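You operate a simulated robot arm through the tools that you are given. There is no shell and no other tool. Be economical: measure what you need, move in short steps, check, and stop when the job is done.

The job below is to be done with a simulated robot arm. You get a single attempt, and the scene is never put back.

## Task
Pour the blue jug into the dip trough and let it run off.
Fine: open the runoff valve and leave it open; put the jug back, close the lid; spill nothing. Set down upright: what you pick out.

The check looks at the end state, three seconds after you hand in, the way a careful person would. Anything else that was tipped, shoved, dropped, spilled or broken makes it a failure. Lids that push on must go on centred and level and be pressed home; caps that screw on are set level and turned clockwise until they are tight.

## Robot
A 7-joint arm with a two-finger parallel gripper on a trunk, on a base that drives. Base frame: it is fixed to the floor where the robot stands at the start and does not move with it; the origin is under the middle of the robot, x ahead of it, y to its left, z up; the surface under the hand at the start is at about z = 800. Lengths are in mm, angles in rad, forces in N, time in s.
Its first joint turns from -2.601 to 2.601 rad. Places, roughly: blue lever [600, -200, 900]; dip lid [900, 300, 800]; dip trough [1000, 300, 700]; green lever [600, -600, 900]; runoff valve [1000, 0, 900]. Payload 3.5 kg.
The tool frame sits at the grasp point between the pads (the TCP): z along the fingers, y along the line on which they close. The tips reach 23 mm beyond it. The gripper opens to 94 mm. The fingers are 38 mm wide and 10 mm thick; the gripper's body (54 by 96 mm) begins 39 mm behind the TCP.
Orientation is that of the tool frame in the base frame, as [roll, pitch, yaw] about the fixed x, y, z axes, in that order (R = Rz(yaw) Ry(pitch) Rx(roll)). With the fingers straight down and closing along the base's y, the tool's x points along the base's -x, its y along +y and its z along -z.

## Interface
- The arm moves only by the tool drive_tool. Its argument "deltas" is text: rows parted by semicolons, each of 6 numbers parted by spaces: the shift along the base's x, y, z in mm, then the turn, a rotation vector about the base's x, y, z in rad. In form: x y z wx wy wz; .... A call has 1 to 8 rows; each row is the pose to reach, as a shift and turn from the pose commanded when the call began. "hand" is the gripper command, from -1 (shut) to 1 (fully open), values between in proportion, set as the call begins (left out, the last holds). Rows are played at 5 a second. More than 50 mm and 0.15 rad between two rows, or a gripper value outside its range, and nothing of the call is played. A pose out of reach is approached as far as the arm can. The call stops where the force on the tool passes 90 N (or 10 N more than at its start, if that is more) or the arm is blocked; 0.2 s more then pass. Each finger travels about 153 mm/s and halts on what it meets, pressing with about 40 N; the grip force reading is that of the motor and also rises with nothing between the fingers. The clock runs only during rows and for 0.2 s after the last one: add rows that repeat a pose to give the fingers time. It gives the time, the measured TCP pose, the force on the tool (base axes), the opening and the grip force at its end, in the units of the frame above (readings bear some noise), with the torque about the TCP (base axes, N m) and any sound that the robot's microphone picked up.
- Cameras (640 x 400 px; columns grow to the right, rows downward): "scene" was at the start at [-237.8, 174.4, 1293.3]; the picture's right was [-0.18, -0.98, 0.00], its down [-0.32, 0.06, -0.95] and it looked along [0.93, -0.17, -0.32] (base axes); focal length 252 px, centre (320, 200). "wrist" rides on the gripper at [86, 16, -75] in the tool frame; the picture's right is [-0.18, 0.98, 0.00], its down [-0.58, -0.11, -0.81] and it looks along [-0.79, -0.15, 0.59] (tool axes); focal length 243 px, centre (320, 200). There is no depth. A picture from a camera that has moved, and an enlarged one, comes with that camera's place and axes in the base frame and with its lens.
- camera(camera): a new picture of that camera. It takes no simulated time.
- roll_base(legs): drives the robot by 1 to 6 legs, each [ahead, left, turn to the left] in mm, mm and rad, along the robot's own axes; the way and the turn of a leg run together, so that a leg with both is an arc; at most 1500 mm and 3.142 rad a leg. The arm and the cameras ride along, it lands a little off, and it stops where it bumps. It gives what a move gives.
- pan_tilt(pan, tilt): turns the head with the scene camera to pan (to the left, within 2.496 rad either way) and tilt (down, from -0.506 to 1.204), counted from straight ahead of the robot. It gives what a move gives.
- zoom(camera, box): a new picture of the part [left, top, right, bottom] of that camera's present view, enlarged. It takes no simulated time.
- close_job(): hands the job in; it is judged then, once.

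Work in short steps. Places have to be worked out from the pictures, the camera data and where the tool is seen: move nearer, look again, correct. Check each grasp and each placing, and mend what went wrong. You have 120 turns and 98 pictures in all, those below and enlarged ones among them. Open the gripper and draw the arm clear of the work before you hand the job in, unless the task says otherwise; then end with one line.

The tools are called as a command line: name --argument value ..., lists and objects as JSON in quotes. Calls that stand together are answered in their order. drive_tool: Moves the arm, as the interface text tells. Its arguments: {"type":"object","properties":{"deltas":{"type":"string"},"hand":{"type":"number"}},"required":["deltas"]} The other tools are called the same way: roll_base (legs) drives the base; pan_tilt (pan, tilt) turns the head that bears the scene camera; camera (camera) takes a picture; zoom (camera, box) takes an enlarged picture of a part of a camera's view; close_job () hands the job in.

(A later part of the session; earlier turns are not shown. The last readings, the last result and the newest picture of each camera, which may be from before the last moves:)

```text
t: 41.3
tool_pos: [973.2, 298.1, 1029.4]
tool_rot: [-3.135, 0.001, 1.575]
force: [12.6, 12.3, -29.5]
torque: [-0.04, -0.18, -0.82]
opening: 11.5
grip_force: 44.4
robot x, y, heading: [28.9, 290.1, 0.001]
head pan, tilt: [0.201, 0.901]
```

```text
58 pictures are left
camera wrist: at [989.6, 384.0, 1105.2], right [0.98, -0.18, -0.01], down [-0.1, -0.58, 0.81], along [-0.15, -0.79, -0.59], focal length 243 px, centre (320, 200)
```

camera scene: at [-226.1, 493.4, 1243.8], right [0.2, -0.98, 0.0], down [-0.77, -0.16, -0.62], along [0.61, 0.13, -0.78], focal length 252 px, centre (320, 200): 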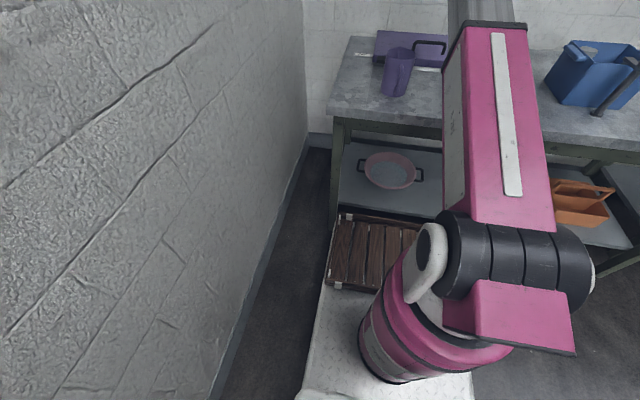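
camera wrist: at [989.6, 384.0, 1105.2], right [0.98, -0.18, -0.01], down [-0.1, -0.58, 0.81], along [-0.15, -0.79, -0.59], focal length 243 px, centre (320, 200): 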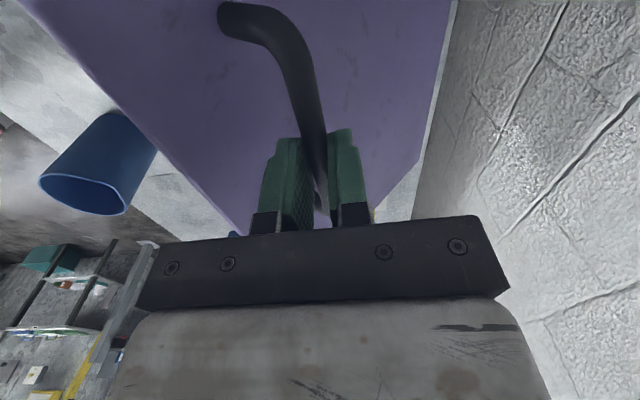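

drive_tool --deltas "10 0 5.5 0 0 0;20.1 0 10.4 0 0 0;30.6 0 14.8 0 -0.02 0;41.2 0 18.7 0 -0.04 0;52 0 22 0 -0.06 0;63 0 24.9 0 -0.08 0;74 0 27 0 -0.1 0;85.4 0 28.8 0 -0.12 0"

pan_tilt --pan -0.182 --tilt 0.33

camera --camera "wrist"

camera --camera "scene"

```text
t: 43.1
tool_pos: [1054.7, 298.1, 1060.7]
tool_rot: [3.03, 0.002, 1.573]
force: [-1.6, -1.4, -25.7]
torque: [-0.07, 0.13, -0.47]
opening: 11.6
grip_force: 45.3
robot x, y, heading: [33.2, 288.0, 0.0]
head pan, tilt: [0.201, 0.901]
```

```text
t: 44.1
tool_pos: [1056.3, 297.1, 1060.3]
tool_rot: [3.028, 0.001, 1.574]
force: [1.5, -5.4, -24.8]
torque: [-0.62, 0.04, -0.44]
opening: 11.8
grip_force: 45.2
robot x, y, heading: [33.1, 286.8, 0.003]
head pan, tilt: [-0.182, 0.33]
```

```text
57 pictures are left
camera wrist: at [1063.8, 383.2, 1136.2], right [0.98, -0.18, 0.11], down [-0.2, -0.58, 0.79], along [-0.08, -0.79, -0.6], focal length 243 px, centre (320, 200)
```

wrist: 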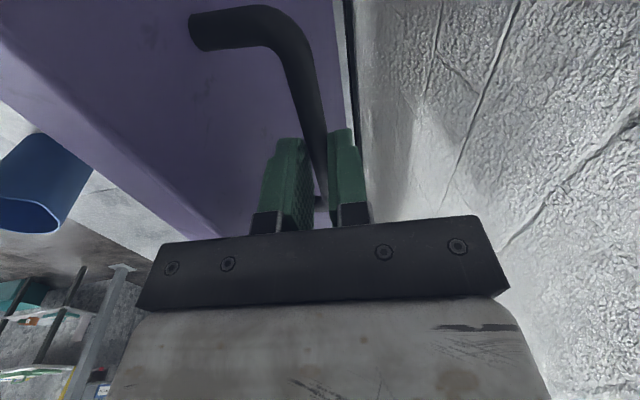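

```text
56 pictures are left
camera scene: at [-207.4, 461.4, 1293.4], right [-0.18, -0.98, 0.0], down [-0.32, 0.06, -0.95], along [0.93, -0.17, -0.33], focal length 252 px, centre (320, 200)
```

scene: 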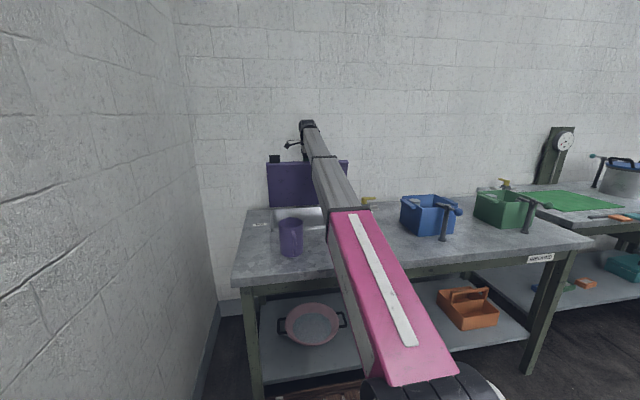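

Lid is at about 1.2 rad. I go on carefully, easing the radius a little.

drive_tool --deltas "6 0 -2 0 0 0;11.2 0 -2.5 0 0 0;17 0 -2.2 0 -0.03 0;22.4 0 -2 0 -0.05 0;28 0 -2 0 -0.07 0;33.8 0 -2 0 -0.1 0"

camera --camera "wrist"

zoom --camera "scene" --box '[250, 110, 370, 260]'

```text
t: 45.5
tool_pos: [1089.6, 296.3, 1057.0]
tool_rot: [2.928, 0.0, 1.574]
force: [-3.1, -15.7, 9.6]
torque: [0.05, 0.16, -0.33]
opening: 11.8
grip_force: 44.6
robot x, y, heading: [29.0, 288.5, -0.001]
head pan, tilt: [-0.182, 0.33]
```

```text
55 pictures are left
camera wrist: at [1089.9, 383.3, 1134.9], right [0.96, -0.18, 0.21], down [-0.28, -0.58, 0.77], along [-0.02, -0.79, -0.61], focal length 243 px, centre (320, 200)
```

wrist: 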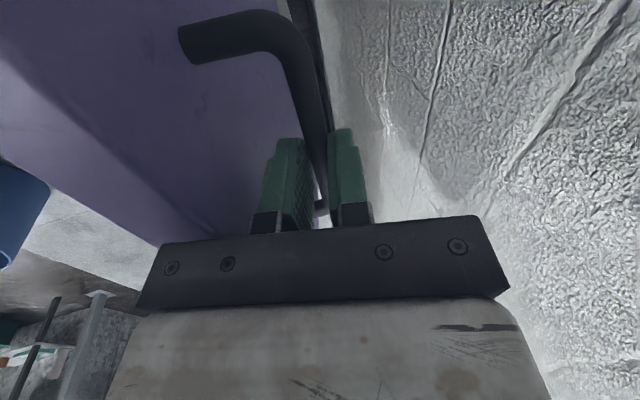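

```text
2.67 times, centred on (310, 185) of scene
camera zoom: at [-208.7, 461.0, 1293.3], right [-0.18, -0.98, 0.0], down [-0.32, 0.06, -0.95], along [0.93, -0.17, -0.32], focal length 672 px, centre (347, 240)
```

zoom: 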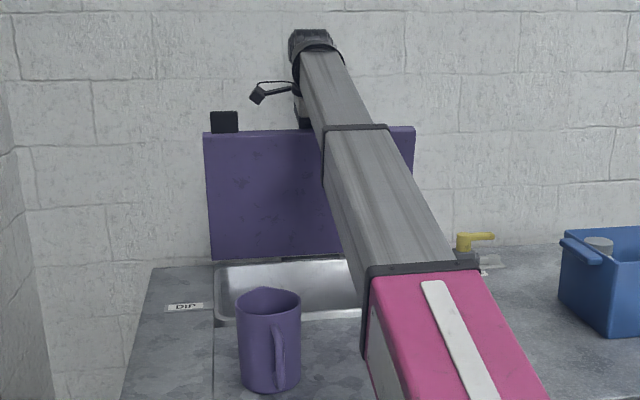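

The lid is nearly upright and the load along the arc has fallen to ~3 N. I push a little further to find its stop.

drive_tool --deltas "6 0 -0.5 0 -0.03 0;12 0 -1 0 -0.06 0;18 0 -1.5 0 -0.09 0;24 0 -2.5 0 -0.12 0;30 0 -4 0 -0.15 0;36 0 -5.5 0 -0.18 0"

camera --camera "wrist"

```text
t: 46.7
tool_pos: [1118.7, 299.9, 1064.3]
tool_rot: [2.771, 0.0, 1.577]
force: [-1.4, -1.2, 30.1]
torque: [0.1, 1.73, 0.13]
opening: 0.0
grip_force: 42.4
robot x, y, heading: [28.8, 285.3, 0.002]
head pan, tilt: [-0.182, 0.33]
stopped in row 6: the force on the tool passed its limit at 98 N (the readings are from after the stop); the commanded pose is now the measured one
```

```text
53 pictures are left
camera wrist: at [1107.4, 386.1, 1140.6], right [0.92, -0.18, 0.35], down [-0.39, -0.58, 0.71], along [0.08, -0.79, -0.6], focal length 243 px, centre (320, 200)
```

wrist: 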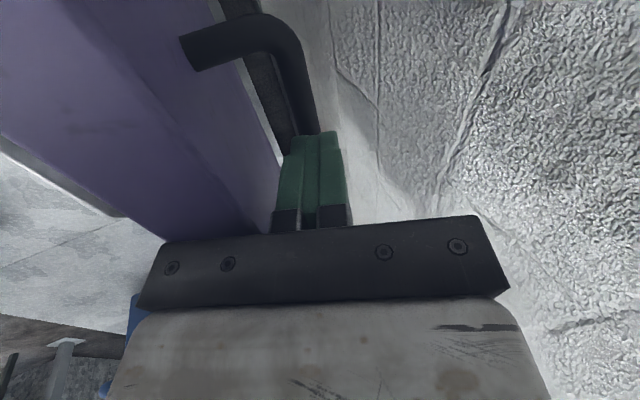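

The fingers slipped off the top of the bar with the lid near vertical. I rise gently a bit and check whether the lid stays.

drive_tool --deltas "0 0 4 0 0 0;0 0 8 0 0 0;0 0 12 0 0 0;0 0 12 0 0 0"

camera --camera "wrist"

zoom --camera "scene" --box '[250, 110, 370, 260]'

```text
t: 47.7
tool_pos: [1119.4, 301.2, 1073.3]
tool_rot: [2.776, 0.0, 1.576]
force: [0.9, 0.7, 0.0]
torque: [0.02, 0.0, 0.0]
opening: 0.0
grip_force: 42.3
robot x, y, heading: [29.2, 287.1, -0.0]
head pan, tilt: [-0.182, 0.33]
```

```text
52 pictures are left
camera wrist: at [1107.9, 386.2, 1149.4], right [0.92, -0.18, 0.35], down [-0.39, -0.58, 0.71], along [0.08, -0.79, -0.61], focal length 243 px, centre (320, 200)
```

wrist: 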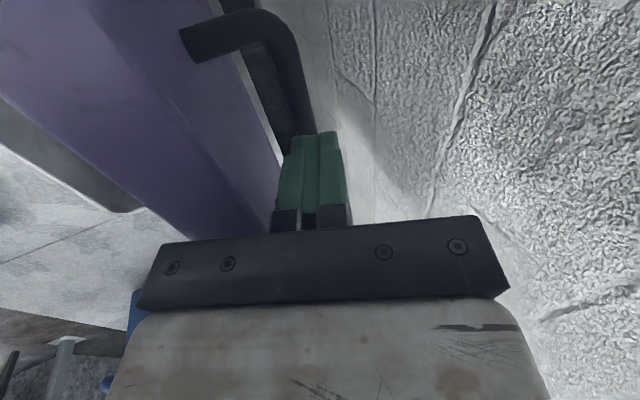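

```text
2.67 times, centred on (310, 185) of scene
camera zoom: at [-208.3, 461.6, 1293.3], right [-0.18, -0.98, 0.0], down [-0.32, 0.06, -0.95], along [0.93, -0.17, -0.32], focal length 672 px, centre (347, 240)
```

zoom: 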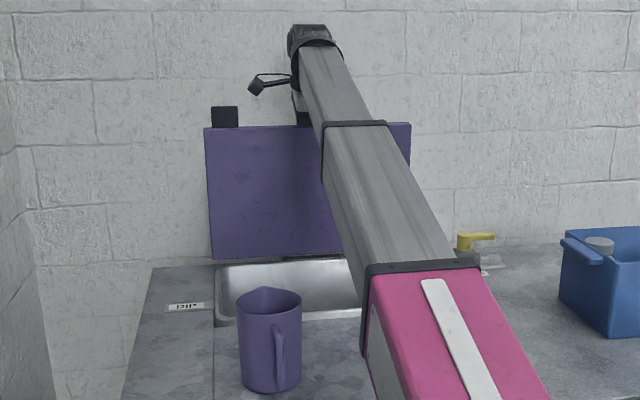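

Zero force and the lid stands by itself. I rise clear above it and draw back.

drive_tool --deltas "0 0 20 0 0 0;0 0 45 0 0 0;-10 0 75 0 0 0;-30 0 95 0 0.05 0;-60 0 110 0 0.12 0;-95 0 110 0 0.2 0;-135 0 110 0 0.27 0;-175 0 100 0 0.35 0"

camera --camera "wrist"

camera --camera "scene"

```text
t: 49.5
tool_pos: [945.1, 301.7, 1173.6]
tool_rot: [3.127, -0.002, 1.576]
force: [0.0, 0.5, 0.2]
torque: [0.01, 0.03, 0.01]
opening: 0.0
grip_force: 42.7
robot x, y, heading: [31.5, 288.4, 0.002]
head pan, tilt: [-0.182, 0.33]
```

```text
50 pictures are left
camera wrist: at [959.0, 386.7, 1249.0], right [0.98, -0.18, 0.01], down [-0.12, -0.58, 0.8], along [-0.14, -0.79, -0.59], focal length 243 px, centre (320, 200)
```

wrist: 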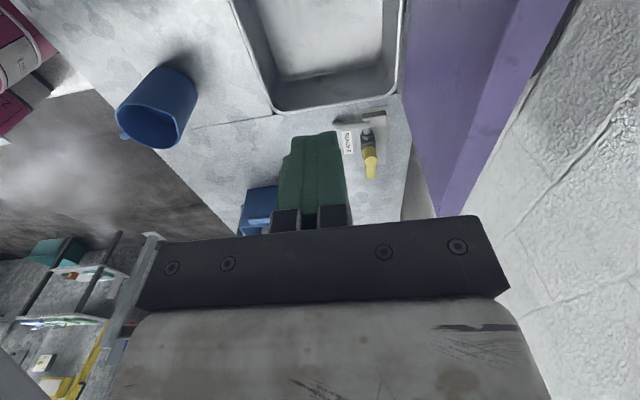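

```text
49 pictures are left
camera scene: at [-208.3, 461.6, 1293.3], right [-0.18, -0.98, 0.0], down [-0.32, 0.06, -0.95], along [0.93, -0.17, -0.32], focal length 252 px, centre (320, 200)
```

scene: 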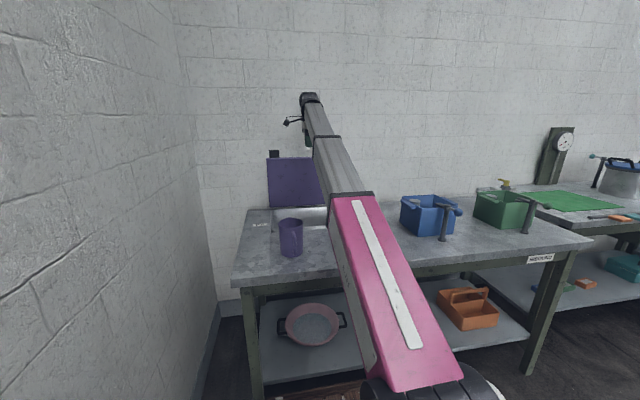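

Lid open and staying. Now the jug and trough, zoomed from the wrist.

zoom --camera "wrist" --box '[90, 40, 250, 170]'

zoom --camera "wrist" --box '[220, 0, 420, 125]'

```text
3.08 times, centred on (170, 105) of wrist
camera zoom: at [959.0, 386.7, 1249.0], right [0.98, -0.18, 0.01], down [-0.12, -0.58, 0.8], along [-0.14, -0.79, -0.59], focal length 746 px, centre (782, 492)
```

zoom: 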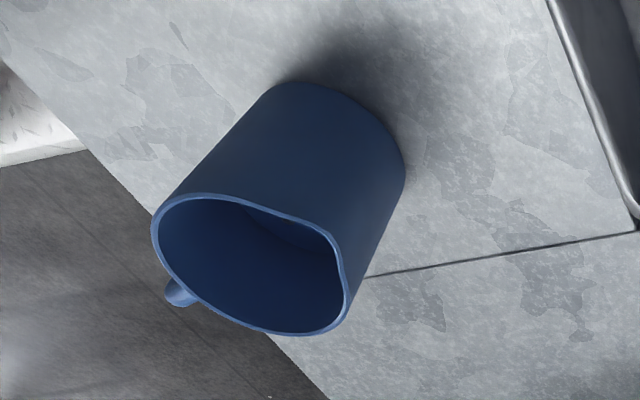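

```text
3.20 times, centred on (320, 62) of wrist
camera zoom: at [959.0, 386.7, 1249.0], right [0.98, -0.18, 0.01], down [-0.12, -0.58, 0.8], along [-0.14, -0.79, -0.59], focal length 776 px, centre (320, 640)
```

zoom: 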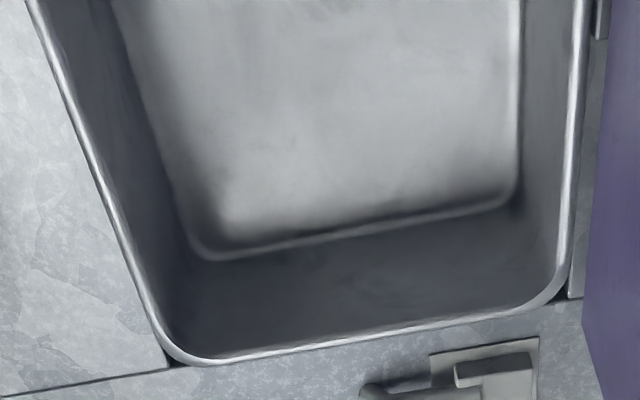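

Jug axis at about (647, 197), rim z ≈ 925, with its handle toward azimuth 195°, bar near (585, 181), z 830–895. I first turn the hand (yaw −1.31) while high, to later point it level at the handle.

drive_tool --deltas "-15 0 0 0 0 -0.15;-30 0 0 0 0 -0.3;-45 0 0 0 0 -0.45;-60 0 0 0 0 -0.6;-75 0 0 0 0 -0.75;-90 0 0 0 0 -0.9;-105 0 0 0 0 -1.05;-120 0 0 0 0 -1.2" --hand 0

roll_base --legs '[[-230, 0, 0]]'

```text
t: 51.3
tool_pos: [827.0, 300.5, 1167.0]
tool_rot: [3.121, -0.012, 0.372]
force: [0.0, -0.1, -0.2]
torque: [0.01, 0.01, -0.04]
opening: 46.9
grip_force: 0.1
out of reach, approached as far as the arm can: row 8
robot x, y, heading: [28.1, 283.2, 0.004]
head pan, tilt: [-0.182, 0.33]
```

```text
t: 53.1
tool_pos: [595.3, 300.3, 1168.7]
tool_rot: [3.123, -0.012, 0.376]
force: [-0.5, -0.4, 1.0]
torque: [0.0, -0.02, 0.03]
opening: 47.1
grip_force: 0.1
robot x, y, heading: [-199.9, 290.3, -0.003]
head pan, tilt: [-0.182, 0.33]
```

A small joint limit was touched in yaw, but base backed off fine. Now I pitch the hand toward level while descending ahead of the handle.

drive_tool --deltas "-5 -10 -12 0.054 -0.14 0;-10 -20 -25 0.109 -0.28 0;-15 -30 -37 0.163 -0.42 0;-20 -40 -50 0.218 -0.559 0;-30 -50 -62 0.272 -0.699 0;-40 -60 -75 0.327 -0.839 0;-50 -70 -87 0.381 -0.979 0;-60 -80 -100 0.436 -1.118 0"

camera --camera "wrist"

camera --camera "scene"

```text
t: 54.9
tool_pos: [534.6, 219.2, 1067.2]
tool_rot: [3.114, -1.214, 0.384]
force: [0.6, -0.7, 0.3]
torque: [0.0, 0.03, 0.03]
opening: 47.0
grip_force: 0.1
robot x, y, heading: [-200.7, 288.2, 0.002]
head pan, tilt: [-0.182, 0.33]
```

```text
46 pictures are left
camera wrist: at [502.8, 191.4, 1176.1], right [0.28, -0.95, -0.16], down [-0.94, -0.23, -0.26], along [0.21, 0.23, -0.95], focal length 243 px, centre (320, 200)
```

wrist: 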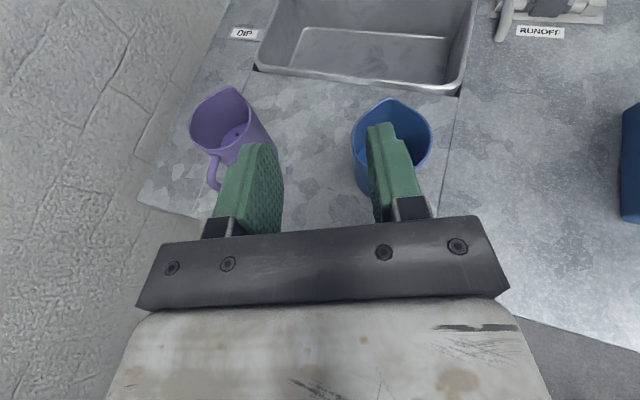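

```text
45 pictures are left
camera scene: at [-440.5, 461.2, 1293.3], right [-0.18, -0.98, 0.0], down [-0.32, 0.06, -0.95], along [0.93, -0.17, -0.32], focal length 252 px, centre (320, 200)
```

scene: 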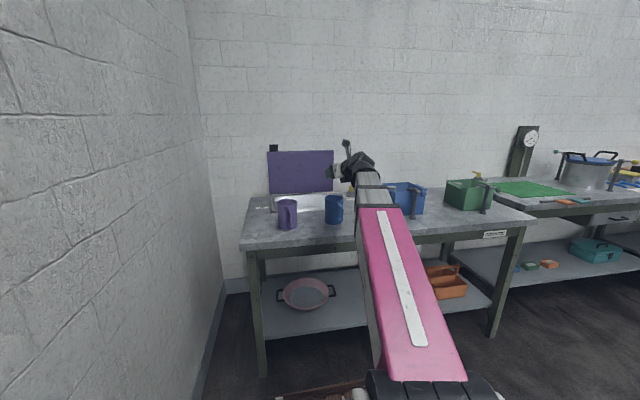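

A good upright view now; the trough is empty. I zoom on the blue jug.

zoom --camera "wrist" --box '[330, 80, 450, 210]'

zoom --camera "scene" --box '[310, 180, 370, 230]'

```text
3.08 times, centred on (390, 145) of wrist
camera zoom: at [502.8, 191.4, 1176.1], right [0.28, -0.95, -0.16], down [-0.94, -0.23, -0.26], along [0.21, 0.23, -0.95], focal length 746 px, centre (105, 369)
```

zoom: 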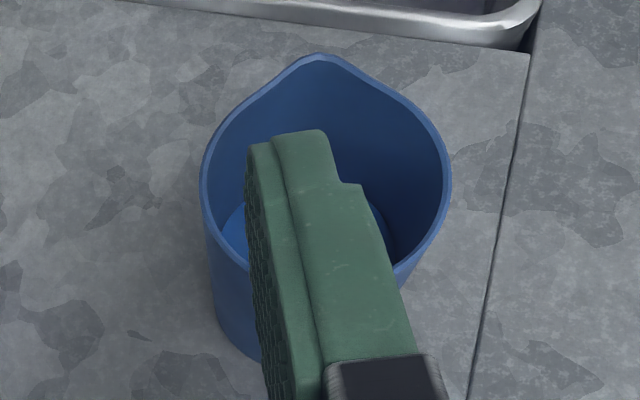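

```text
8.00 times, centred on (340, 205) of scene
camera zoom: at [-440.5, 461.2, 1293.3], right [-0.18, -0.98, 0.0], down [-0.32, 0.06, -0.95], along [0.93, -0.17, -0.32], focal length 2016 px, centre (160, 160)
```

zoom: 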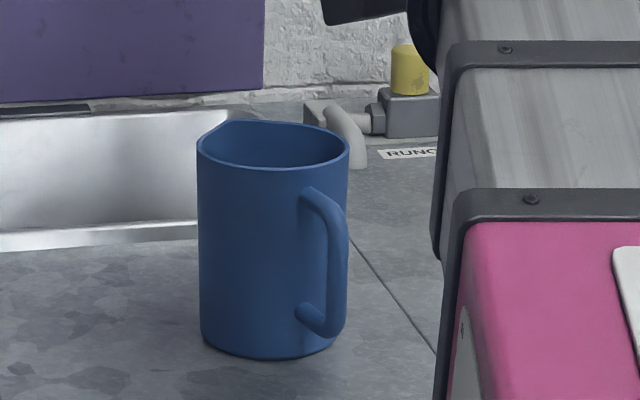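

Jug axis (649, 196), handle plane at ~197°, bar centre near (581, 175). I move to a stand-off behind the handle, aligning heading to 0.297 and pitch to about 1.3.

drive_tool --deltas "-7 -12 -18 0.005 -0.015 -0.015;-14 -24 -36 0.009 -0.03 -0.03;-21 -36 -54 0.014 -0.045 -0.045;-28 -48 -72 0.018 -0.06 -0.06;-34 -60 -90 0.022 -0.075 -0.075;-40 -70 -107 0.026 -0.086 -0.087"

camera --camera "wrist"

zoom --camera "scene" --box '[290, 160, 410, 250]'

```text
t: 56.3
tool_pos: [494.4, 148.1, 961.7]
tool_rot: [3.097, -1.302, 0.313]
force: [-0.9, -0.3, 0.5]
torque: [0.01, -0.02, 0.0]
opening: 47.1
grip_force: 0.0
robot x, y, heading: [-201.4, 286.1, -0.003]
head pan, tilt: [-0.182, 0.33]
```

```text
42 pictures are left
camera wrist: at [451.1, 120.7, 1066.9], right [0.21, -0.96, -0.17], down [-0.93, -0.15, -0.35], along [0.31, 0.23, -0.92], focal length 243 px, centre (320, 200)
```

wrist: 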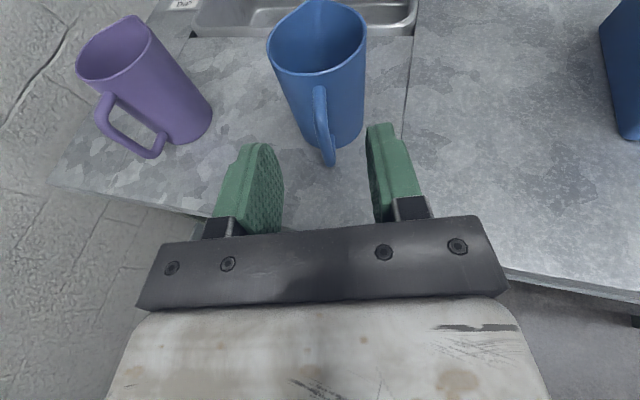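

```text
4.44 times, centred on (350, 205) of scene
camera zoom: at [-440.5, 461.2, 1293.3], right [-0.18, -0.98, 0.0], down [-0.32, 0.06, -0.95], along [0.93, -0.17, -0.32], focal length 1120 px, centre (187, 178)
```

zoom: 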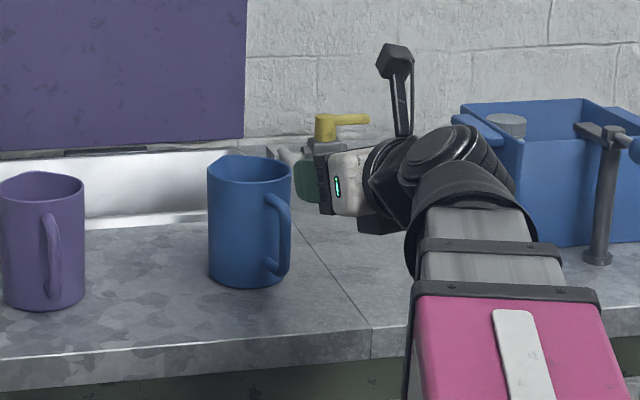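

The bar is seen near (588, 181). I descend to handle height and close half the distance, then recheck.

drive_tool --deltas "0 2 -15 0 0 0;0 4 -30 0 0 0;5 6 -45 0 0 0;12 8 -60 0 0 0;20 11 -72 0 0 0;28 14 -82 0 0 0;38 17 -88 0 0 0;48 19 -92 0 0 0"

camera --camera "wrist"

zoom --camera "scene" --box '[310, 180, 390, 240]'

```text
t: 58.1
tool_pos: [542.6, 168.5, 869.0]
tool_rot: [3.097, -1.301, 0.31]
force: [0.3, 0.0, 0.5]
torque: [0.0, 0.02, 0.01]
opening: 46.9
grip_force: 0.1
robot x, y, heading: [-203.0, 290.0, 0.001]
head pan, tilt: [-0.182, 0.33]
```

```text
40 pictures are left
camera wrist: at [499.9, 140.6, 973.1], right [0.21, -0.96, -0.17], down [-0.93, -0.15, -0.35], along [0.31, 0.23, -0.92], focal length 243 px, centre (320, 200)
```

wrist: 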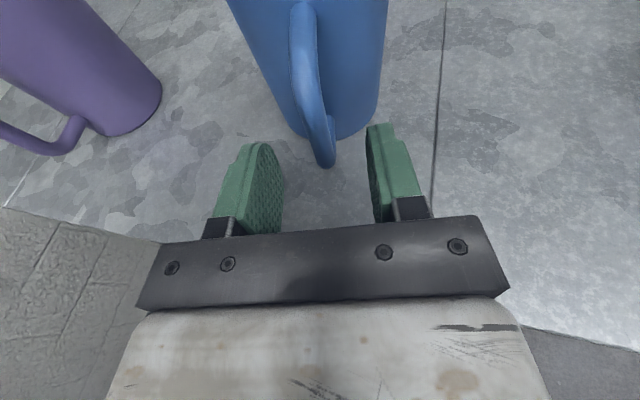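

```text
6.67 times, centred on (350, 210) of scene
camera zoom: at [-440.5, 461.2, 1293.3], right [-0.18, -0.98, 0.0], down [-0.32, 0.06, -0.95], along [0.93, -0.17, -0.32], focal length 1680 px, centre (120, 133)
```

zoom: 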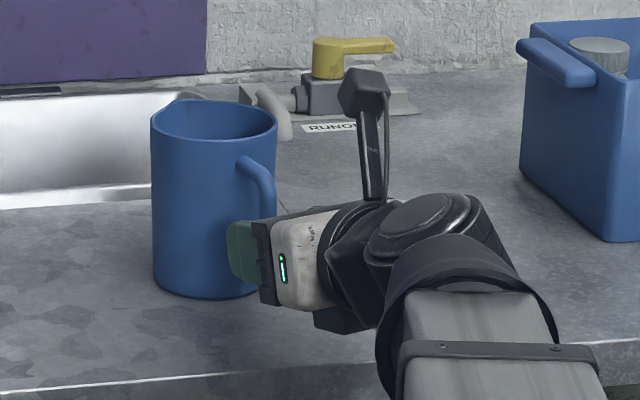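

The bar is centred between the fingers (around (588,180)). I advance 38 mm so the tips stay just short of the jug wall, then close.

drive_tool --deltas "9 2.5 0 0 0 0;18 5.5 0 0 0 0;27 8 0 0 0 0;32 9.5 0 0 0 0;36 11 0 0 0 0"

camera --camera "wrist"

```text
t: 59.3
tool_pos: [579.7, 179.7, 869.3]
tool_rot: [3.097, -1.302, 0.309]
force: [-0.1, -1.0, 0.3]
torque: [0.0, 0.02, 0.0]
opening: 47.1
grip_force: 0.1
robot x, y, heading: [-203.3, 290.0, 0.0]
head pan, tilt: [-0.182, 0.33]
```

```text
38 pictures are left
camera wrist: at [536.6, 151.3, 972.9], right [0.21, -0.96, -0.17], down [-0.93, -0.15, -0.35], along [0.31, 0.23, -0.92], focal length 243 px, centre (320, 200)
```

wrist: 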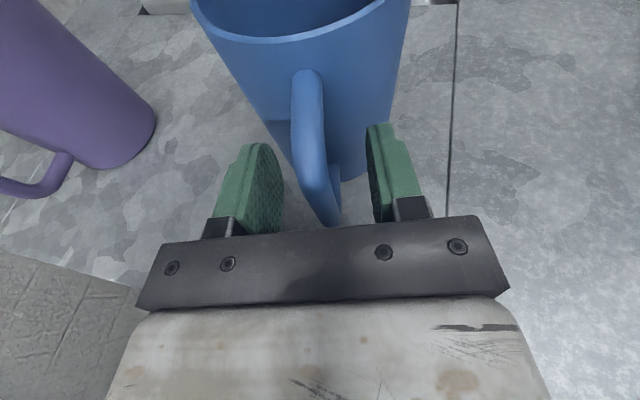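

The bar lies slightly left of centre; I shift 4 mm left and close on it.

drive_tool --deltas "0 4 0 0 0 0;1 4 0 0 0 0"

drive_tool --deltas "0 0 0 0 0 0;0 0 0 0 0 0;0 0 0 0 0 0" --hand -1

camera --camera "wrist"

```text
t: 59.9
tool_pos: [578.7, 183.2, 869.4]
tool_rot: [3.096, -1.302, 0.31]
force: [-0.6, 0.2, 0.6]
torque: [0.0, -0.05, 0.01]
opening: 47.1
grip_force: 0.1
robot x, y, heading: [-201.6, 284.1, 0.002]
head pan, tilt: [-0.182, 0.33]
```

```text
t: 60.7
tool_pos: [579.7, 183.9, 869.2]
tool_rot: [3.099, -1.301, 0.309]
force: [0.6, 1.5, 3.4]
torque: [0.39, -0.13, 0.05]
opening: 11.4
grip_force: 39.6
robot x, y, heading: [-203.3, 287.3, 0.004]
head pan, tilt: [-0.182, 0.33]
```

```text
37 pictures are left
camera wrist: at [537.0, 154.8, 973.4], right [0.21, -0.96, -0.17], down [-0.93, -0.14, -0.35], along [0.31, 0.23, -0.92], focal length 243 px, centre (320, 200)
```

wrist: 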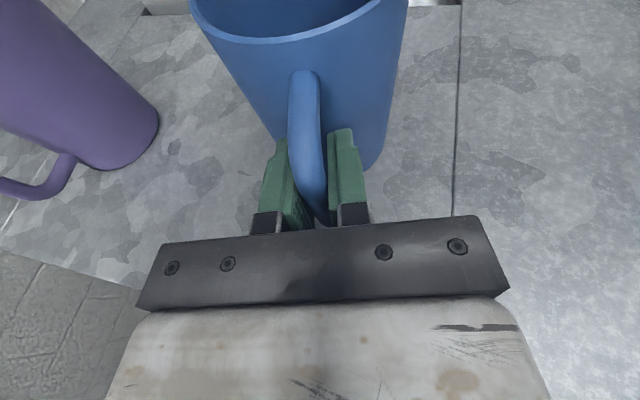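

Grip holds an 11 mm bar. I lift slowly, checking for droop.

drive_tool --deltas "0 0 3 0 0 0;0 0 7 0 0 0;0 0 12 0 0 0;0 0 18 0 0 0;0 0 25 0 0 0;0 0 25 0 0 0"

camera --camera "wrist"

zoom --camera "scene" --box '[310, 170, 390, 230]'

```text
t: 62.1
tool_pos: [580.2, 184.0, 894.2]
tool_rot: [3.097, -1.302, 0.31]
force: [0.5, 0.9, -2.4]
torque: [-0.04, 0.21, -0.02]
opening: 11.4
grip_force: 40.1
robot x, y, heading: [-201.8, 285.1, 0.004]
head pan, tilt: [-0.182, 0.33]
```

```text
36 pictures are left
camera wrist: at [536.3, 155.2, 999.0], right [0.21, -0.96, -0.17], down [-0.93, -0.15, -0.35], along [0.31, 0.23, -0.92], focal length 243 px, centre (320, 200)
```

wrist: 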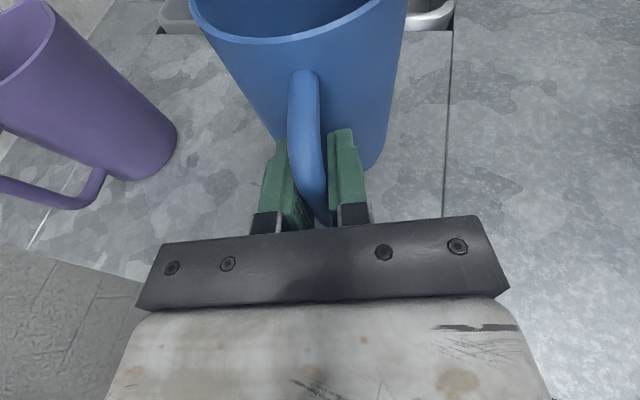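

```text
6.67 times, centred on (350, 200) of scene
camera zoom: at [-440.4, 461.2, 1293.3], right [-0.18, -0.98, 0.0], down [-0.32, 0.06, -0.95], along [0.93, -0.17, -0.32], focal length 1680 px, centre (120, 200)
```

zoom: 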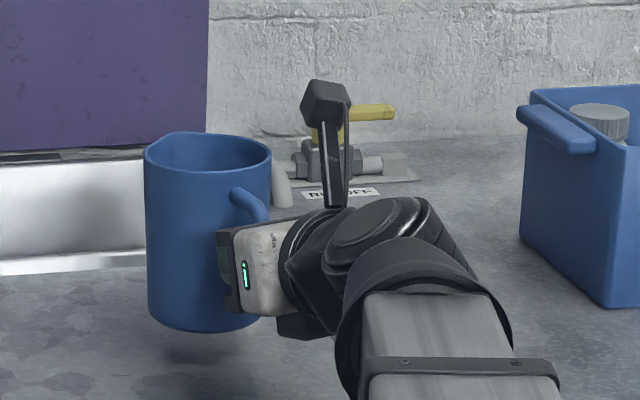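

The jug lifts level, weighing only ~2.4 N. I raise it to clear everything, smoothly.

drive_tool --deltas "0 0 8 0 0 0;0 0 20 0 0 0;0 0 34 0 0 0;0 0 48 0 0 0;0 0 62 0 0 0;0 0 74 0 0 0;0 0 82 0 0 0;0 0 86 0 0 0"

roll_base --legs '[[225, 0, 0]]'

camera --camera "wrist"

```text
t: 63.9
tool_pos: [581.0, 183.9, 979.4]
tool_rot: [3.096, -1.301, 0.311]
force: [0.7, -0.2, -4.2]
torque: [-0.05, 0.22, -0.03]
opening: 11.5
grip_force: 40.2
robot x, y, heading: [-204.8, 289.7, 0.001]
head pan, tilt: [-0.182, 0.33]
```

```text
t: 65.5
tool_pos: [798.2, 186.2, 980.1]
tool_rot: [3.096, -1.301, 0.311]
force: [0.0, -0.7, -3.6]
torque: [-0.09, 0.19, -0.02]
opening: 11.6
grip_force: 39.7
robot x, y, heading: [17.2, 284.7, 0.002]
head pan, tilt: [-0.182, 0.33]
```

```text
34 pictures are left
camera wrist: at [756.7, 157.0, 1084.0], right [0.21, -0.96, -0.17], down [-0.93, -0.15, -0.35], along [0.31, 0.23, -0.92], focal length 243 px, centre (320, 200)
```

wrist: 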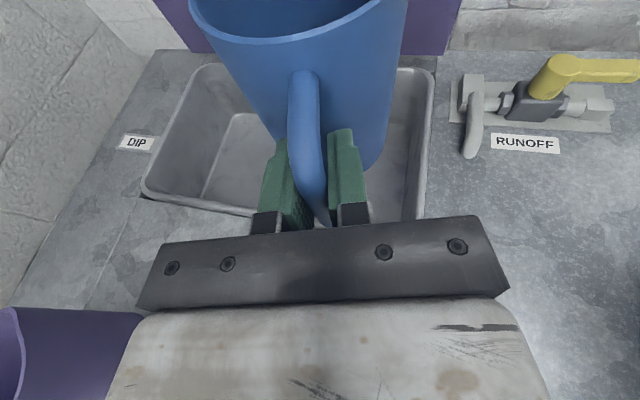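

Level and over the trough. I shift the jug to the trough's middle in small steps and check clearance over the purple jug.

drive_tool --deltas "6 6 2 0 0 0;14 16 4 0 0 0;22 26 6 0 0 0;32 36 8 0 0 0;42 46 8 0 0 0;52 56 8 0 0 0;60 64 8 0 0 0;66 70 8 0 0 0"

camera --camera "scene"

```text
t: 67.3
tool_pos: [864.9, 254.7, 987.9]
tool_rot: [3.097, -1.303, 0.31]
force: [0.0, 0.2, -3.0]
torque: [-0.04, 0.19, 0.06]
opening: 11.4
grip_force: 40.0
robot x, y, heading: [20.0, 287.5, -0.002]
head pan, tilt: [-0.182, 0.33]
```

```text
33 pictures are left
camera scene: at [-221.5, 461.6, 1293.3], right [-0.18, -0.98, 0.0], down [-0.32, 0.06, -0.95], along [0.93, -0.17, -0.32], focal length 252 px, centre (320, 200)
```

scene: 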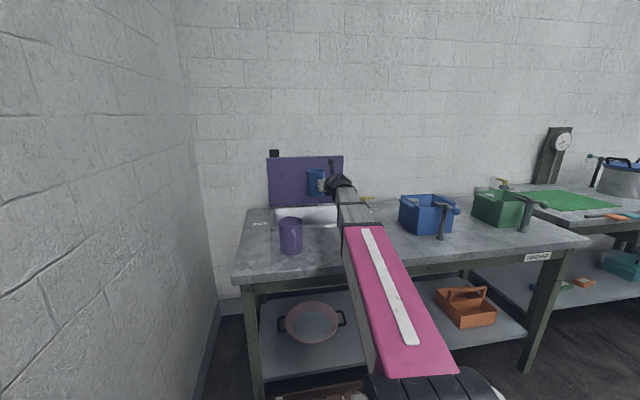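

Clear everywhere. I begin tilting about the level axis across the spout, lowering to keep the lip close over the trough.

drive_tool --deltas "0 2 -8 -0.027 0.086 0;0 4 -16 -0.055 0.171 0;0 6 -24 -0.082 0.257 0;0 8 -32 -0.11 0.343 0;0 10 -40 -0.137 0.428 0;0 12 -46 -0.165 0.514 0;0 14 -50 -0.192 0.6 0;0 16 -54 -0.22 0.685 0"

zoom --camera "scene" --box '[250, 130, 390, 250]'

```text
t: 69.1
tool_pos: [865.2, 271.2, 934.3]
tool_rot: [3.098, -0.58, 0.311]
force: [0.0, -0.1, -2.6]
torque: [-0.04, 0.11, -0.01]
opening: 11.8
grip_force: 39.7
robot x, y, heading: [15.1, 288.0, 0.003]
head pan, tilt: [-0.182, 0.33]
```

```text
3.33 times, centred on (320, 190) of scene
camera zoom: at [-221.5, 461.6, 1293.3], right [-0.18, -0.98, 0.0], down [-0.32, 0.06, -0.95], along [0.93, -0.17, -0.32], focal length 840 px, centre (320, 233)
```

zoom: 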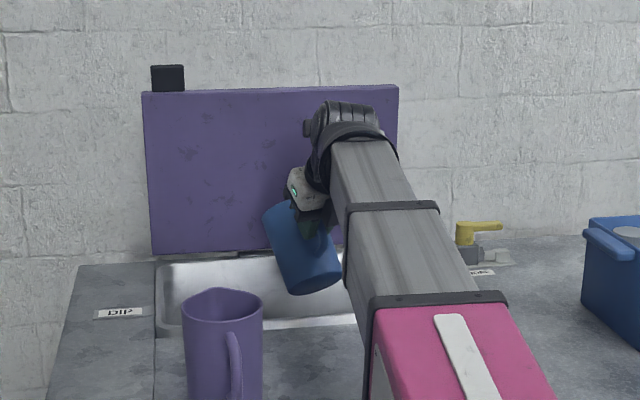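

Good; now the slow part of the pour.

drive_tool --deltas "0 0 1 -0.021 0.067 0;0 0 2 -0.043 0.133 0;0 0 3 -0.064 0.2 0;0 0 4 -0.085 0.267 0;0 0 5 -0.107 0.333 0;0 0 7 -0.128 0.4 0;0 0 9 -0.149 0.466 0;0 0 11 -0.171 0.533 0"

zoom --camera "scene" --box '[250, 130, 390, 250]'

camera --camera "wrist"

```text
t: 70.9
tool_pos: [866.4, 271.0, 944.7]
tool_rot: [3.098, -0.022, 0.311]
force: [0.0, -0.5, -2.5]
torque: [0.02, -0.02, 0.0]
opening: 11.7
grip_force: 39.8
robot x, y, heading: [14.9, 286.4, 0.006]
head pan, tilt: [-0.182, 0.33]
```

```text
3.33 times, centred on (320, 190) of scene
camera zoom: at [-221.5, 461.6, 1293.3], right [-0.18, -0.98, 0.0], down [-0.32, 0.06, -0.95], along [0.93, -0.17, -0.32], focal length 840 px, centre (320, 233)
```

zoom: 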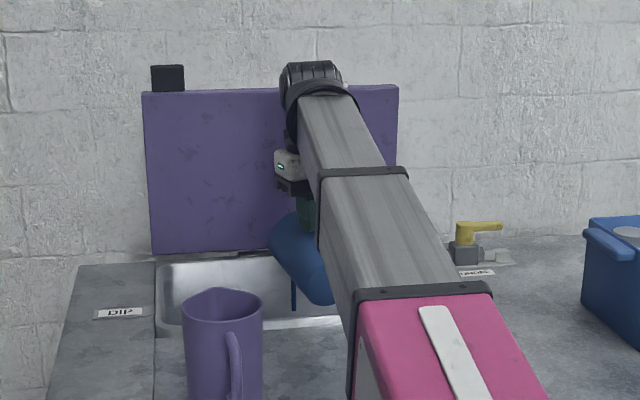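

```text
30 pictures are left
camera wrist: at [950.7, 284.0, 1023.1], right [0.12, -0.99, 0.04], down [-0.61, -0.05, 0.79], along [-0.78, -0.12, -0.61], focal length 243 px, centre (320, 200)
```

wrist: 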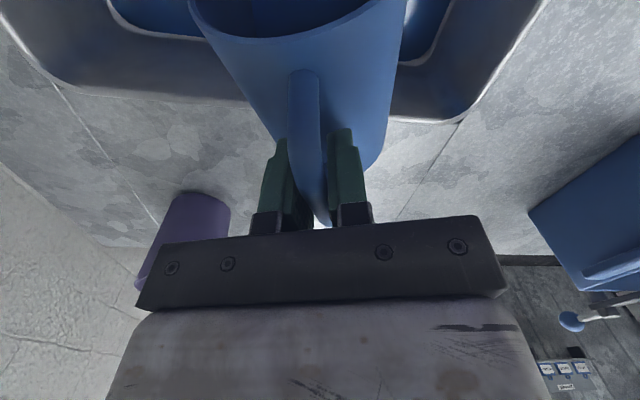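

Liquid streams into the trough. I tilt on slowly past horizontal, then hold.

drive_tool --deltas "0 0 0 0 0 0;0 0 2 -0.021 0.067 0;0 0 4 -0.043 0.133 0;0 0 6 -0.064 0.2 0;0 0 8 -0.085 0.267 0;0 0 10 -0.107 0.333 0;0 0 12 -0.128 0.4 0;0 0 13 -0.149 0.466 0"

drive_tool --deltas "0 0 2 -0.021 0.067 0;0 0 4 -0.043 0.133 0;0 0 6 -0.064 0.2 0;0 0 6 -0.064 0.2 0;0 0 6 -0.064 0.2 0;0 0 6 -0.064 0.2 0;0 0 6 -0.064 0.2 0;0 0 6 -0.064 0.2 0"

drive_tool --deltas "0 0 0 0 0 0;0 0 0 0 0 0;0 0 0 0 0 0;0 0 0 0 0 0;0 0 0 0 0 0;0 0 0 0 0 0;0 0 0 0 0 0;0 0 0 0 0 0"

camera --camera "wrist"

zoom --camera "scene" --box '[250, 130, 390, 250]'

```text
t: 72.7
tool_pos: [865.3, 270.7, 953.1]
tool_rot: [3.1, 0.259, 0.311]
force: [0.4, -0.1, -2.0]
torque: [0.04, -0.05, 0.05]
opening: 11.7
grip_force: 40.0
out of reach, approached as far as the arm can: row 6, 7, 8
robot x, y, heading: [17.7, 286.1, 0.003]
head pan, tilt: [-0.182, 0.33]
```

```text
t: 74.5
tool_pos: [865.9, 270.6, 953.0]
tool_rot: [3.099, 0.259, 0.31]
force: [0.2, 0.3, -0.8]
torque: [0.03, -0.03, -0.03]
opening: 11.7
grip_force: 40.0
out of reach, approached as far as the arm can: row 1, 2, 3, 4, 5, 6, 7, 8
robot x, y, heading: [16.8, 291.5, 0.005]
head pan, tilt: [-0.182, 0.33]
```

```text
t: 76.3
tool_pos: [865.5, 272.0, 953.2]
tool_rot: [3.098, 0.259, 0.31]
force: [1.0, 0.5, -1.2]
torque: [-0.02, 0.01, 0.0]
opening: 11.4
grip_force: 40.2
robot x, y, heading: [15.0, 288.5, 0.002]
head pan, tilt: [-0.182, 0.33]
```

```text
29 pictures are left
camera wrist: at [967.6, 289.3, 1004.9], right [0.14, -0.99, 0.09], down [-0.38, 0.03, 0.92], along [-0.91, -0.16, -0.38], focal length 243 px, centre (320, 200)
```

wrist: 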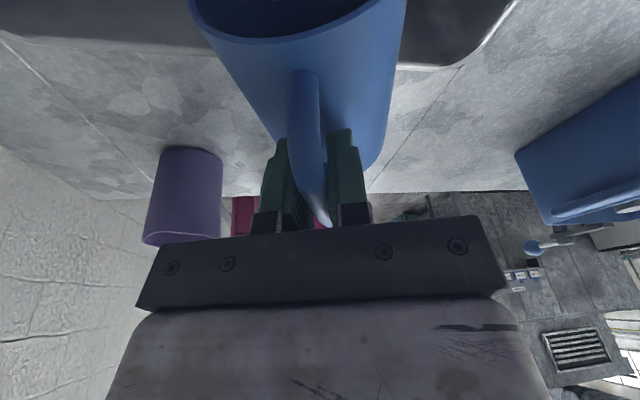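

```text
3.33 times, centred on (320, 190) of scene
camera zoom: at [-221.6, 461.6, 1293.3], right [-0.18, -0.98, 0.0], down [-0.32, 0.06, -0.95], along [0.93, -0.17, -0.32], focal length 840 px, centre (320, 233)
```

zoom: 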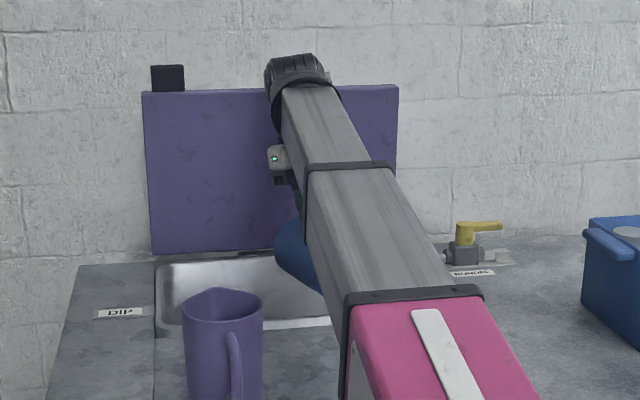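

The tilt stopped at about 89°. I draw the TCP 20 mm nearer and higher so the wrist can tip further, keeping the lip well inside the trough.

drive_tool --deltas "-10 2 5 0 0 0;-20 4 10 -0.02 0.06 0;-20 4 14 -0.04 0.12 0;-20 4 18 -0.06 0.18 0;-20 4 20 -0.08 0.24 0;-20 4 22 -0.1 0.3 0;-20 4 22 -0.1 0.3 0;-20 4 22 -0.1 0.3 0"

camera --camera "wrist"

```text
t: 78.1
tool_pos: [855.3, 273.2, 957.9]
tool_rot: [3.096, 0.253, 0.31]
force: [-0.2, -0.3, -1.7]
torque: [0.03, 0.02, 0.0]
opening: 11.5
grip_force: 39.9
out of reach, approached as far as the arm can: row 2, 3, 4, 5, 6, 7, 8
robot x, y, heading: [13.5, 290.4, 0.007]
head pan, tilt: [-0.182, 0.33]
```

```text
27 pictures are left
camera wrist: at [957.1, 291.3, 1009.8], right [0.14, -0.99, 0.09], down [-0.39, 0.03, 0.92], along [-0.91, -0.17, -0.38], focal length 243 px, centre (320, 200)
```

wrist: 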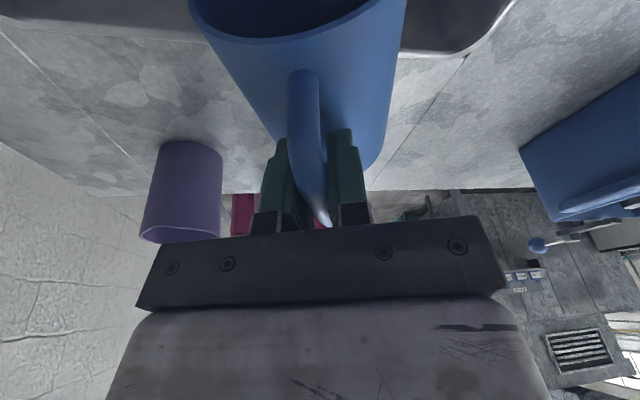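

A wrist joint limit, not reach. I yaw the hand 0.35 to the left (away from that limit) about the TCP and then try tilting further.

drive_tool --deltas "5 0 0 0 0 0.07;10 0 0 0 0 0.14;10 0 0 0 0 0.21;10 0 0 0 0 0.28;10 0 0 0 0 0.35"

drive_tool --deltas "0 0 3 -0.043 0.055 0;0 0 6 -0.086 0.111 0;0 0 9 -0.129 0.166 0;0 0 12 -0.172 0.221 0;0 0 15 -0.215 0.276 0;0 0 15 -0.215 0.276 0"

```text
t: 79.3
tool_pos: [864.9, 272.5, 958.5]
tool_rot: [3.097, 0.254, 0.663]
force: [-0.1, -1.1, -1.1]
torque: [0.02, -0.02, -0.01]
opening: 11.5
grip_force: 40.2
robot x, y, heading: [15.8, 286.6, 0.001]
head pan, tilt: [-0.182, 0.33]
```

```text
t: 80.7
tool_pos: [881.3, 243.7, 906.6]
tool_rot: [3.007, 0.517, 0.671]
force: [10.1, 10.5, 28.5]
torque: [-0.69, 0.56, 0.08]
opening: 11.5
grip_force: 40.0
out of reach, approached as far as the arm can: row 2, 3, 4, 5, 6
robot x, y, heading: [17.5, 286.6, 0.002]
head pan, tilt: [-0.182, 0.33]
```

The arm sagged instead to z 907 and something touches (28 N). I raise straight up at once and look.

drive_tool --deltas "0 0 10 0 0 0;0 5 20 0 0 0;0 10 30 0 0 0;0 15 40 0 0 0;0 20 50 0 0 0"

camera --camera "wrist"

zoom --camera "scene" --box '[250, 130, 390, 250]'

```text
t: 81.9
tool_pos: [880.4, 248.1, 936.1]
tool_rot: [2.984, 0.495, 0.672]
force: [-1.1, -0.4, -0.5]
torque: [0.02, 0.0, 0.03]
opening: 11.3
grip_force: 40.1
out of reach, approached as far as the arm can: row 2, 3, 4, 5
robot x, y, heading: [18.3, 289.6, 0.001]
head pan, tilt: [-0.182, 0.33]
```

```text
26 pictures are left
camera wrist: at [971.6, 315.0, 962.9], right [0.54, -0.81, 0.22], down [-0.26, 0.09, 0.96], along [-0.8, -0.57, -0.16], focal length 243 px, centre (320, 200)
```

wrist: 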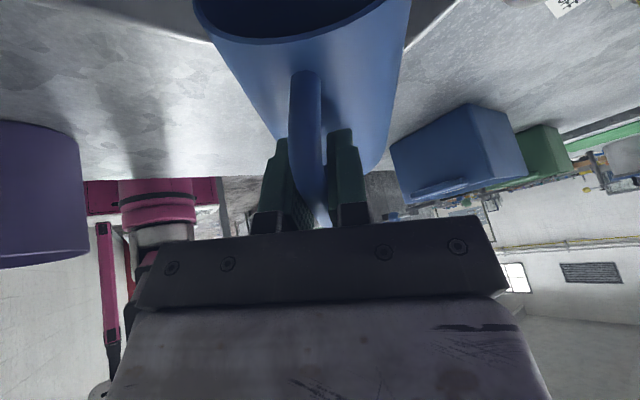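

```text
3.33 times, centred on (320, 190) of scene
camera zoom: at [-221.6, 461.6, 1293.3], right [-0.18, -0.98, 0.0], down [-0.32, 0.06, -0.95], along [0.93, -0.17, -0.32], focal length 840 px, centre (320, 233)
```

zoom: 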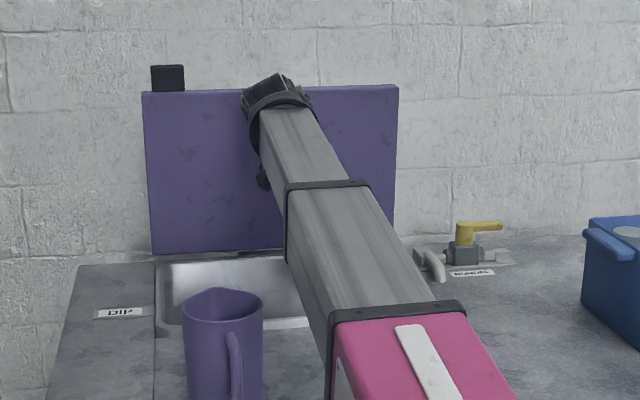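

Free now, tilted 103° with the lip inside the trough and the grip unchanged. I hold here so it drains fully.

drive_tool --deltas "0 0 0 0 0 0;0 0 0 0 0 0;0 0 0 0 0 0;0 0 0 0 0 0;0 0 0 0 0 0;0 0 0 0 0 0;0 0 0 0 0 0;0 0 0 0 0 0"

drive_tool --deltas "0 0 0 0 0 0;0 0 0 0 0 0;0 0 0 0 0 0;0 0 0 0 0 0;0 0 0 0 0 0;0 0 0 0 0 0;0 0 0 0 0 0;0 0 0 0 0 0"

zoom --camera "scene" --box '[230, 180, 350, 240]'

```text
t: 83.7
tool_pos: [881.8, 249.2, 936.3]
tool_rot: [2.987, 0.494, 0.674]
force: [-0.3, -0.6, -0.9]
torque: [0.03, -0.01, 0.0]
opening: 11.5
grip_force: 40.6
robot x, y, heading: [17.7, 284.7, 0.004]
head pan, tilt: [-0.182, 0.33]
```

```text
t: 85.5
tool_pos: [881.4, 249.1, 936.1]
tool_rot: [2.987, 0.494, 0.674]
force: [0.0, 0.0, -1.5]
torque: [0.05, -0.02, 0.01]
opening: 11.5
grip_force: 40.2
robot x, y, heading: [19.0, 288.9, 0.007]
head pan, tilt: [-0.182, 0.33]
```

```text
5.33 times, centred on (290, 210) of scene
camera zoom: at [-221.5, 461.6, 1293.3], right [-0.18, -0.98, 0.0], down [-0.32, 0.06, -0.95], along [0.93, -0.17, -0.32], focal length 1344 px, centre (480, 147)
```

zoom: 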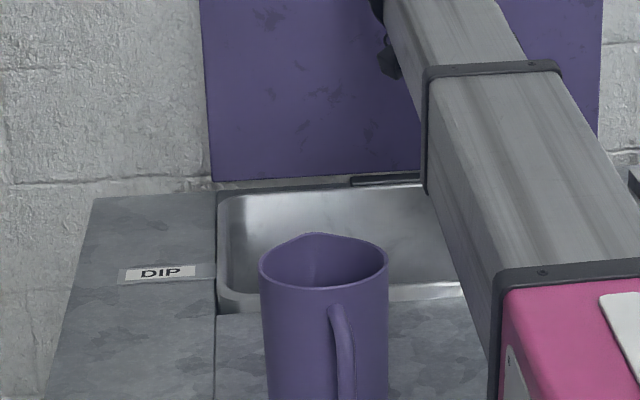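

Drained. I tilt the jug back upright along the same axis, rising as I go.

drive_tool --deltas "0 2 3 0.062 -0.078 0;0 4 8 0.124 -0.157 0;0 6 14 0.186 -0.235 0;0 8 20 0.248 -0.314 0;-2 10 26 0.311 -0.392 0;-4 12 32 0.373 -0.47 0;-6 14 38 0.435 -0.549 0;-8 16 44 0.497 -0.627 0"

drive_tool --deltas "0 0 3 0.075 -0.094 0;0 0 6 0.149 -0.188 0;0 0 8 0.224 -0.282 0;0 0 10 0.298 -0.376 0;0 0 10 0.373 -0.47 0;0 0 10 0.447 -0.564 0;0 0 10 0.522 -0.659 0;0 0 10 0.59 -0.745 0"

camera --camera "wrist"

```text
t: 87.3
tool_pos: [872.4, 264.5, 980.0]
tool_rot: [3.009, -0.286, 0.67]
force: [0.4, -0.2, -1.1]
torque: [0.01, 0.01, 0.01]
opening: 11.4
grip_force: 39.7
robot x, y, heading: [17.5, 288.2, 0.003]
head pan, tilt: [-0.182, 0.33]
```

```text
t: 89.1
tool_pos: [874.4, 264.8, 990.3]
tool_rot: [3.009, -1.238, 0.671]
force: [0.2, 0.9, -1.7]
torque: [-0.05, 0.06, 0.03]
opening: 11.4
grip_force: 40.2
robot x, y, heading: [17.6, 292.0, 0.007]
head pan, tilt: [-0.182, 0.33]
```

```text
23 pictures are left
camera wrist: at [843.4, 232.0, 1097.0], right [0.46, -0.88, -0.13], down [-0.86, -0.41, -0.29], along [0.2, 0.25, -0.95], focal length 243 px, centre (320, 200)
```

wrist: 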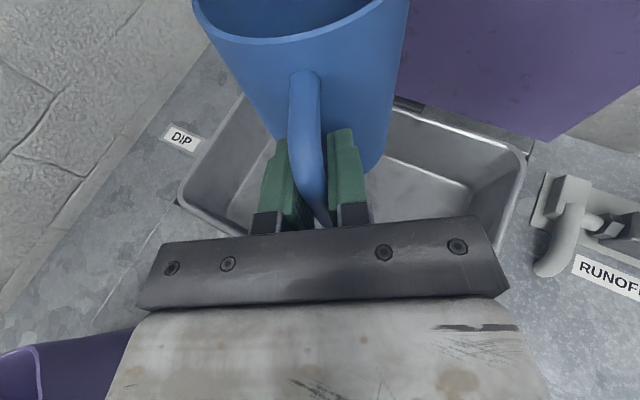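

Jug upright and trough run off. I move back to the carrying pose with the grasp orientation, then drive the base back.

drive_tool --deltas "-9 -10 0 0.007 -0.005 -0.034;-19 -20 0 0.014 -0.011 -0.069;-28 -30 0 0.021 -0.016 -0.103;-38 -40 0 0.027 -0.022 -0.137;-47 -50 0 0.034 -0.028 -0.172;-57 -60 0 0.041 -0.033 -0.206;-66 -70 0 0.048 -0.038 -0.24;-76 -79 0 0.055 -0.044 -0.275"

roll_base --legs '[[-220, 0, 0]]'

```text
t: 90.9
tool_pos: [798.5, 185.8, 990.6]
tool_rot: [3.101, -1.299, 0.307]
force: [-0.3, -0.4, -2.2]
torque: [-0.02, 0.06, 0.02]
opening: 11.5
grip_force: 39.9
robot x, y, heading: [17.4, 288.0, 0.003]
head pan, tilt: [-0.182, 0.33]
```

```text
t: 92.6
tool_pos: [582.1, 185.1, 989.8]
tool_rot: [3.1, -1.3, 0.309]
force: [-0.9, -0.9, -1.7]
torque: [0.0, 0.07, -0.01]
opening: 11.5
grip_force: 40.1
robot x, y, heading: [-198.8, 284.3, 0.002]
head pan, tilt: [-0.182, 0.33]
```

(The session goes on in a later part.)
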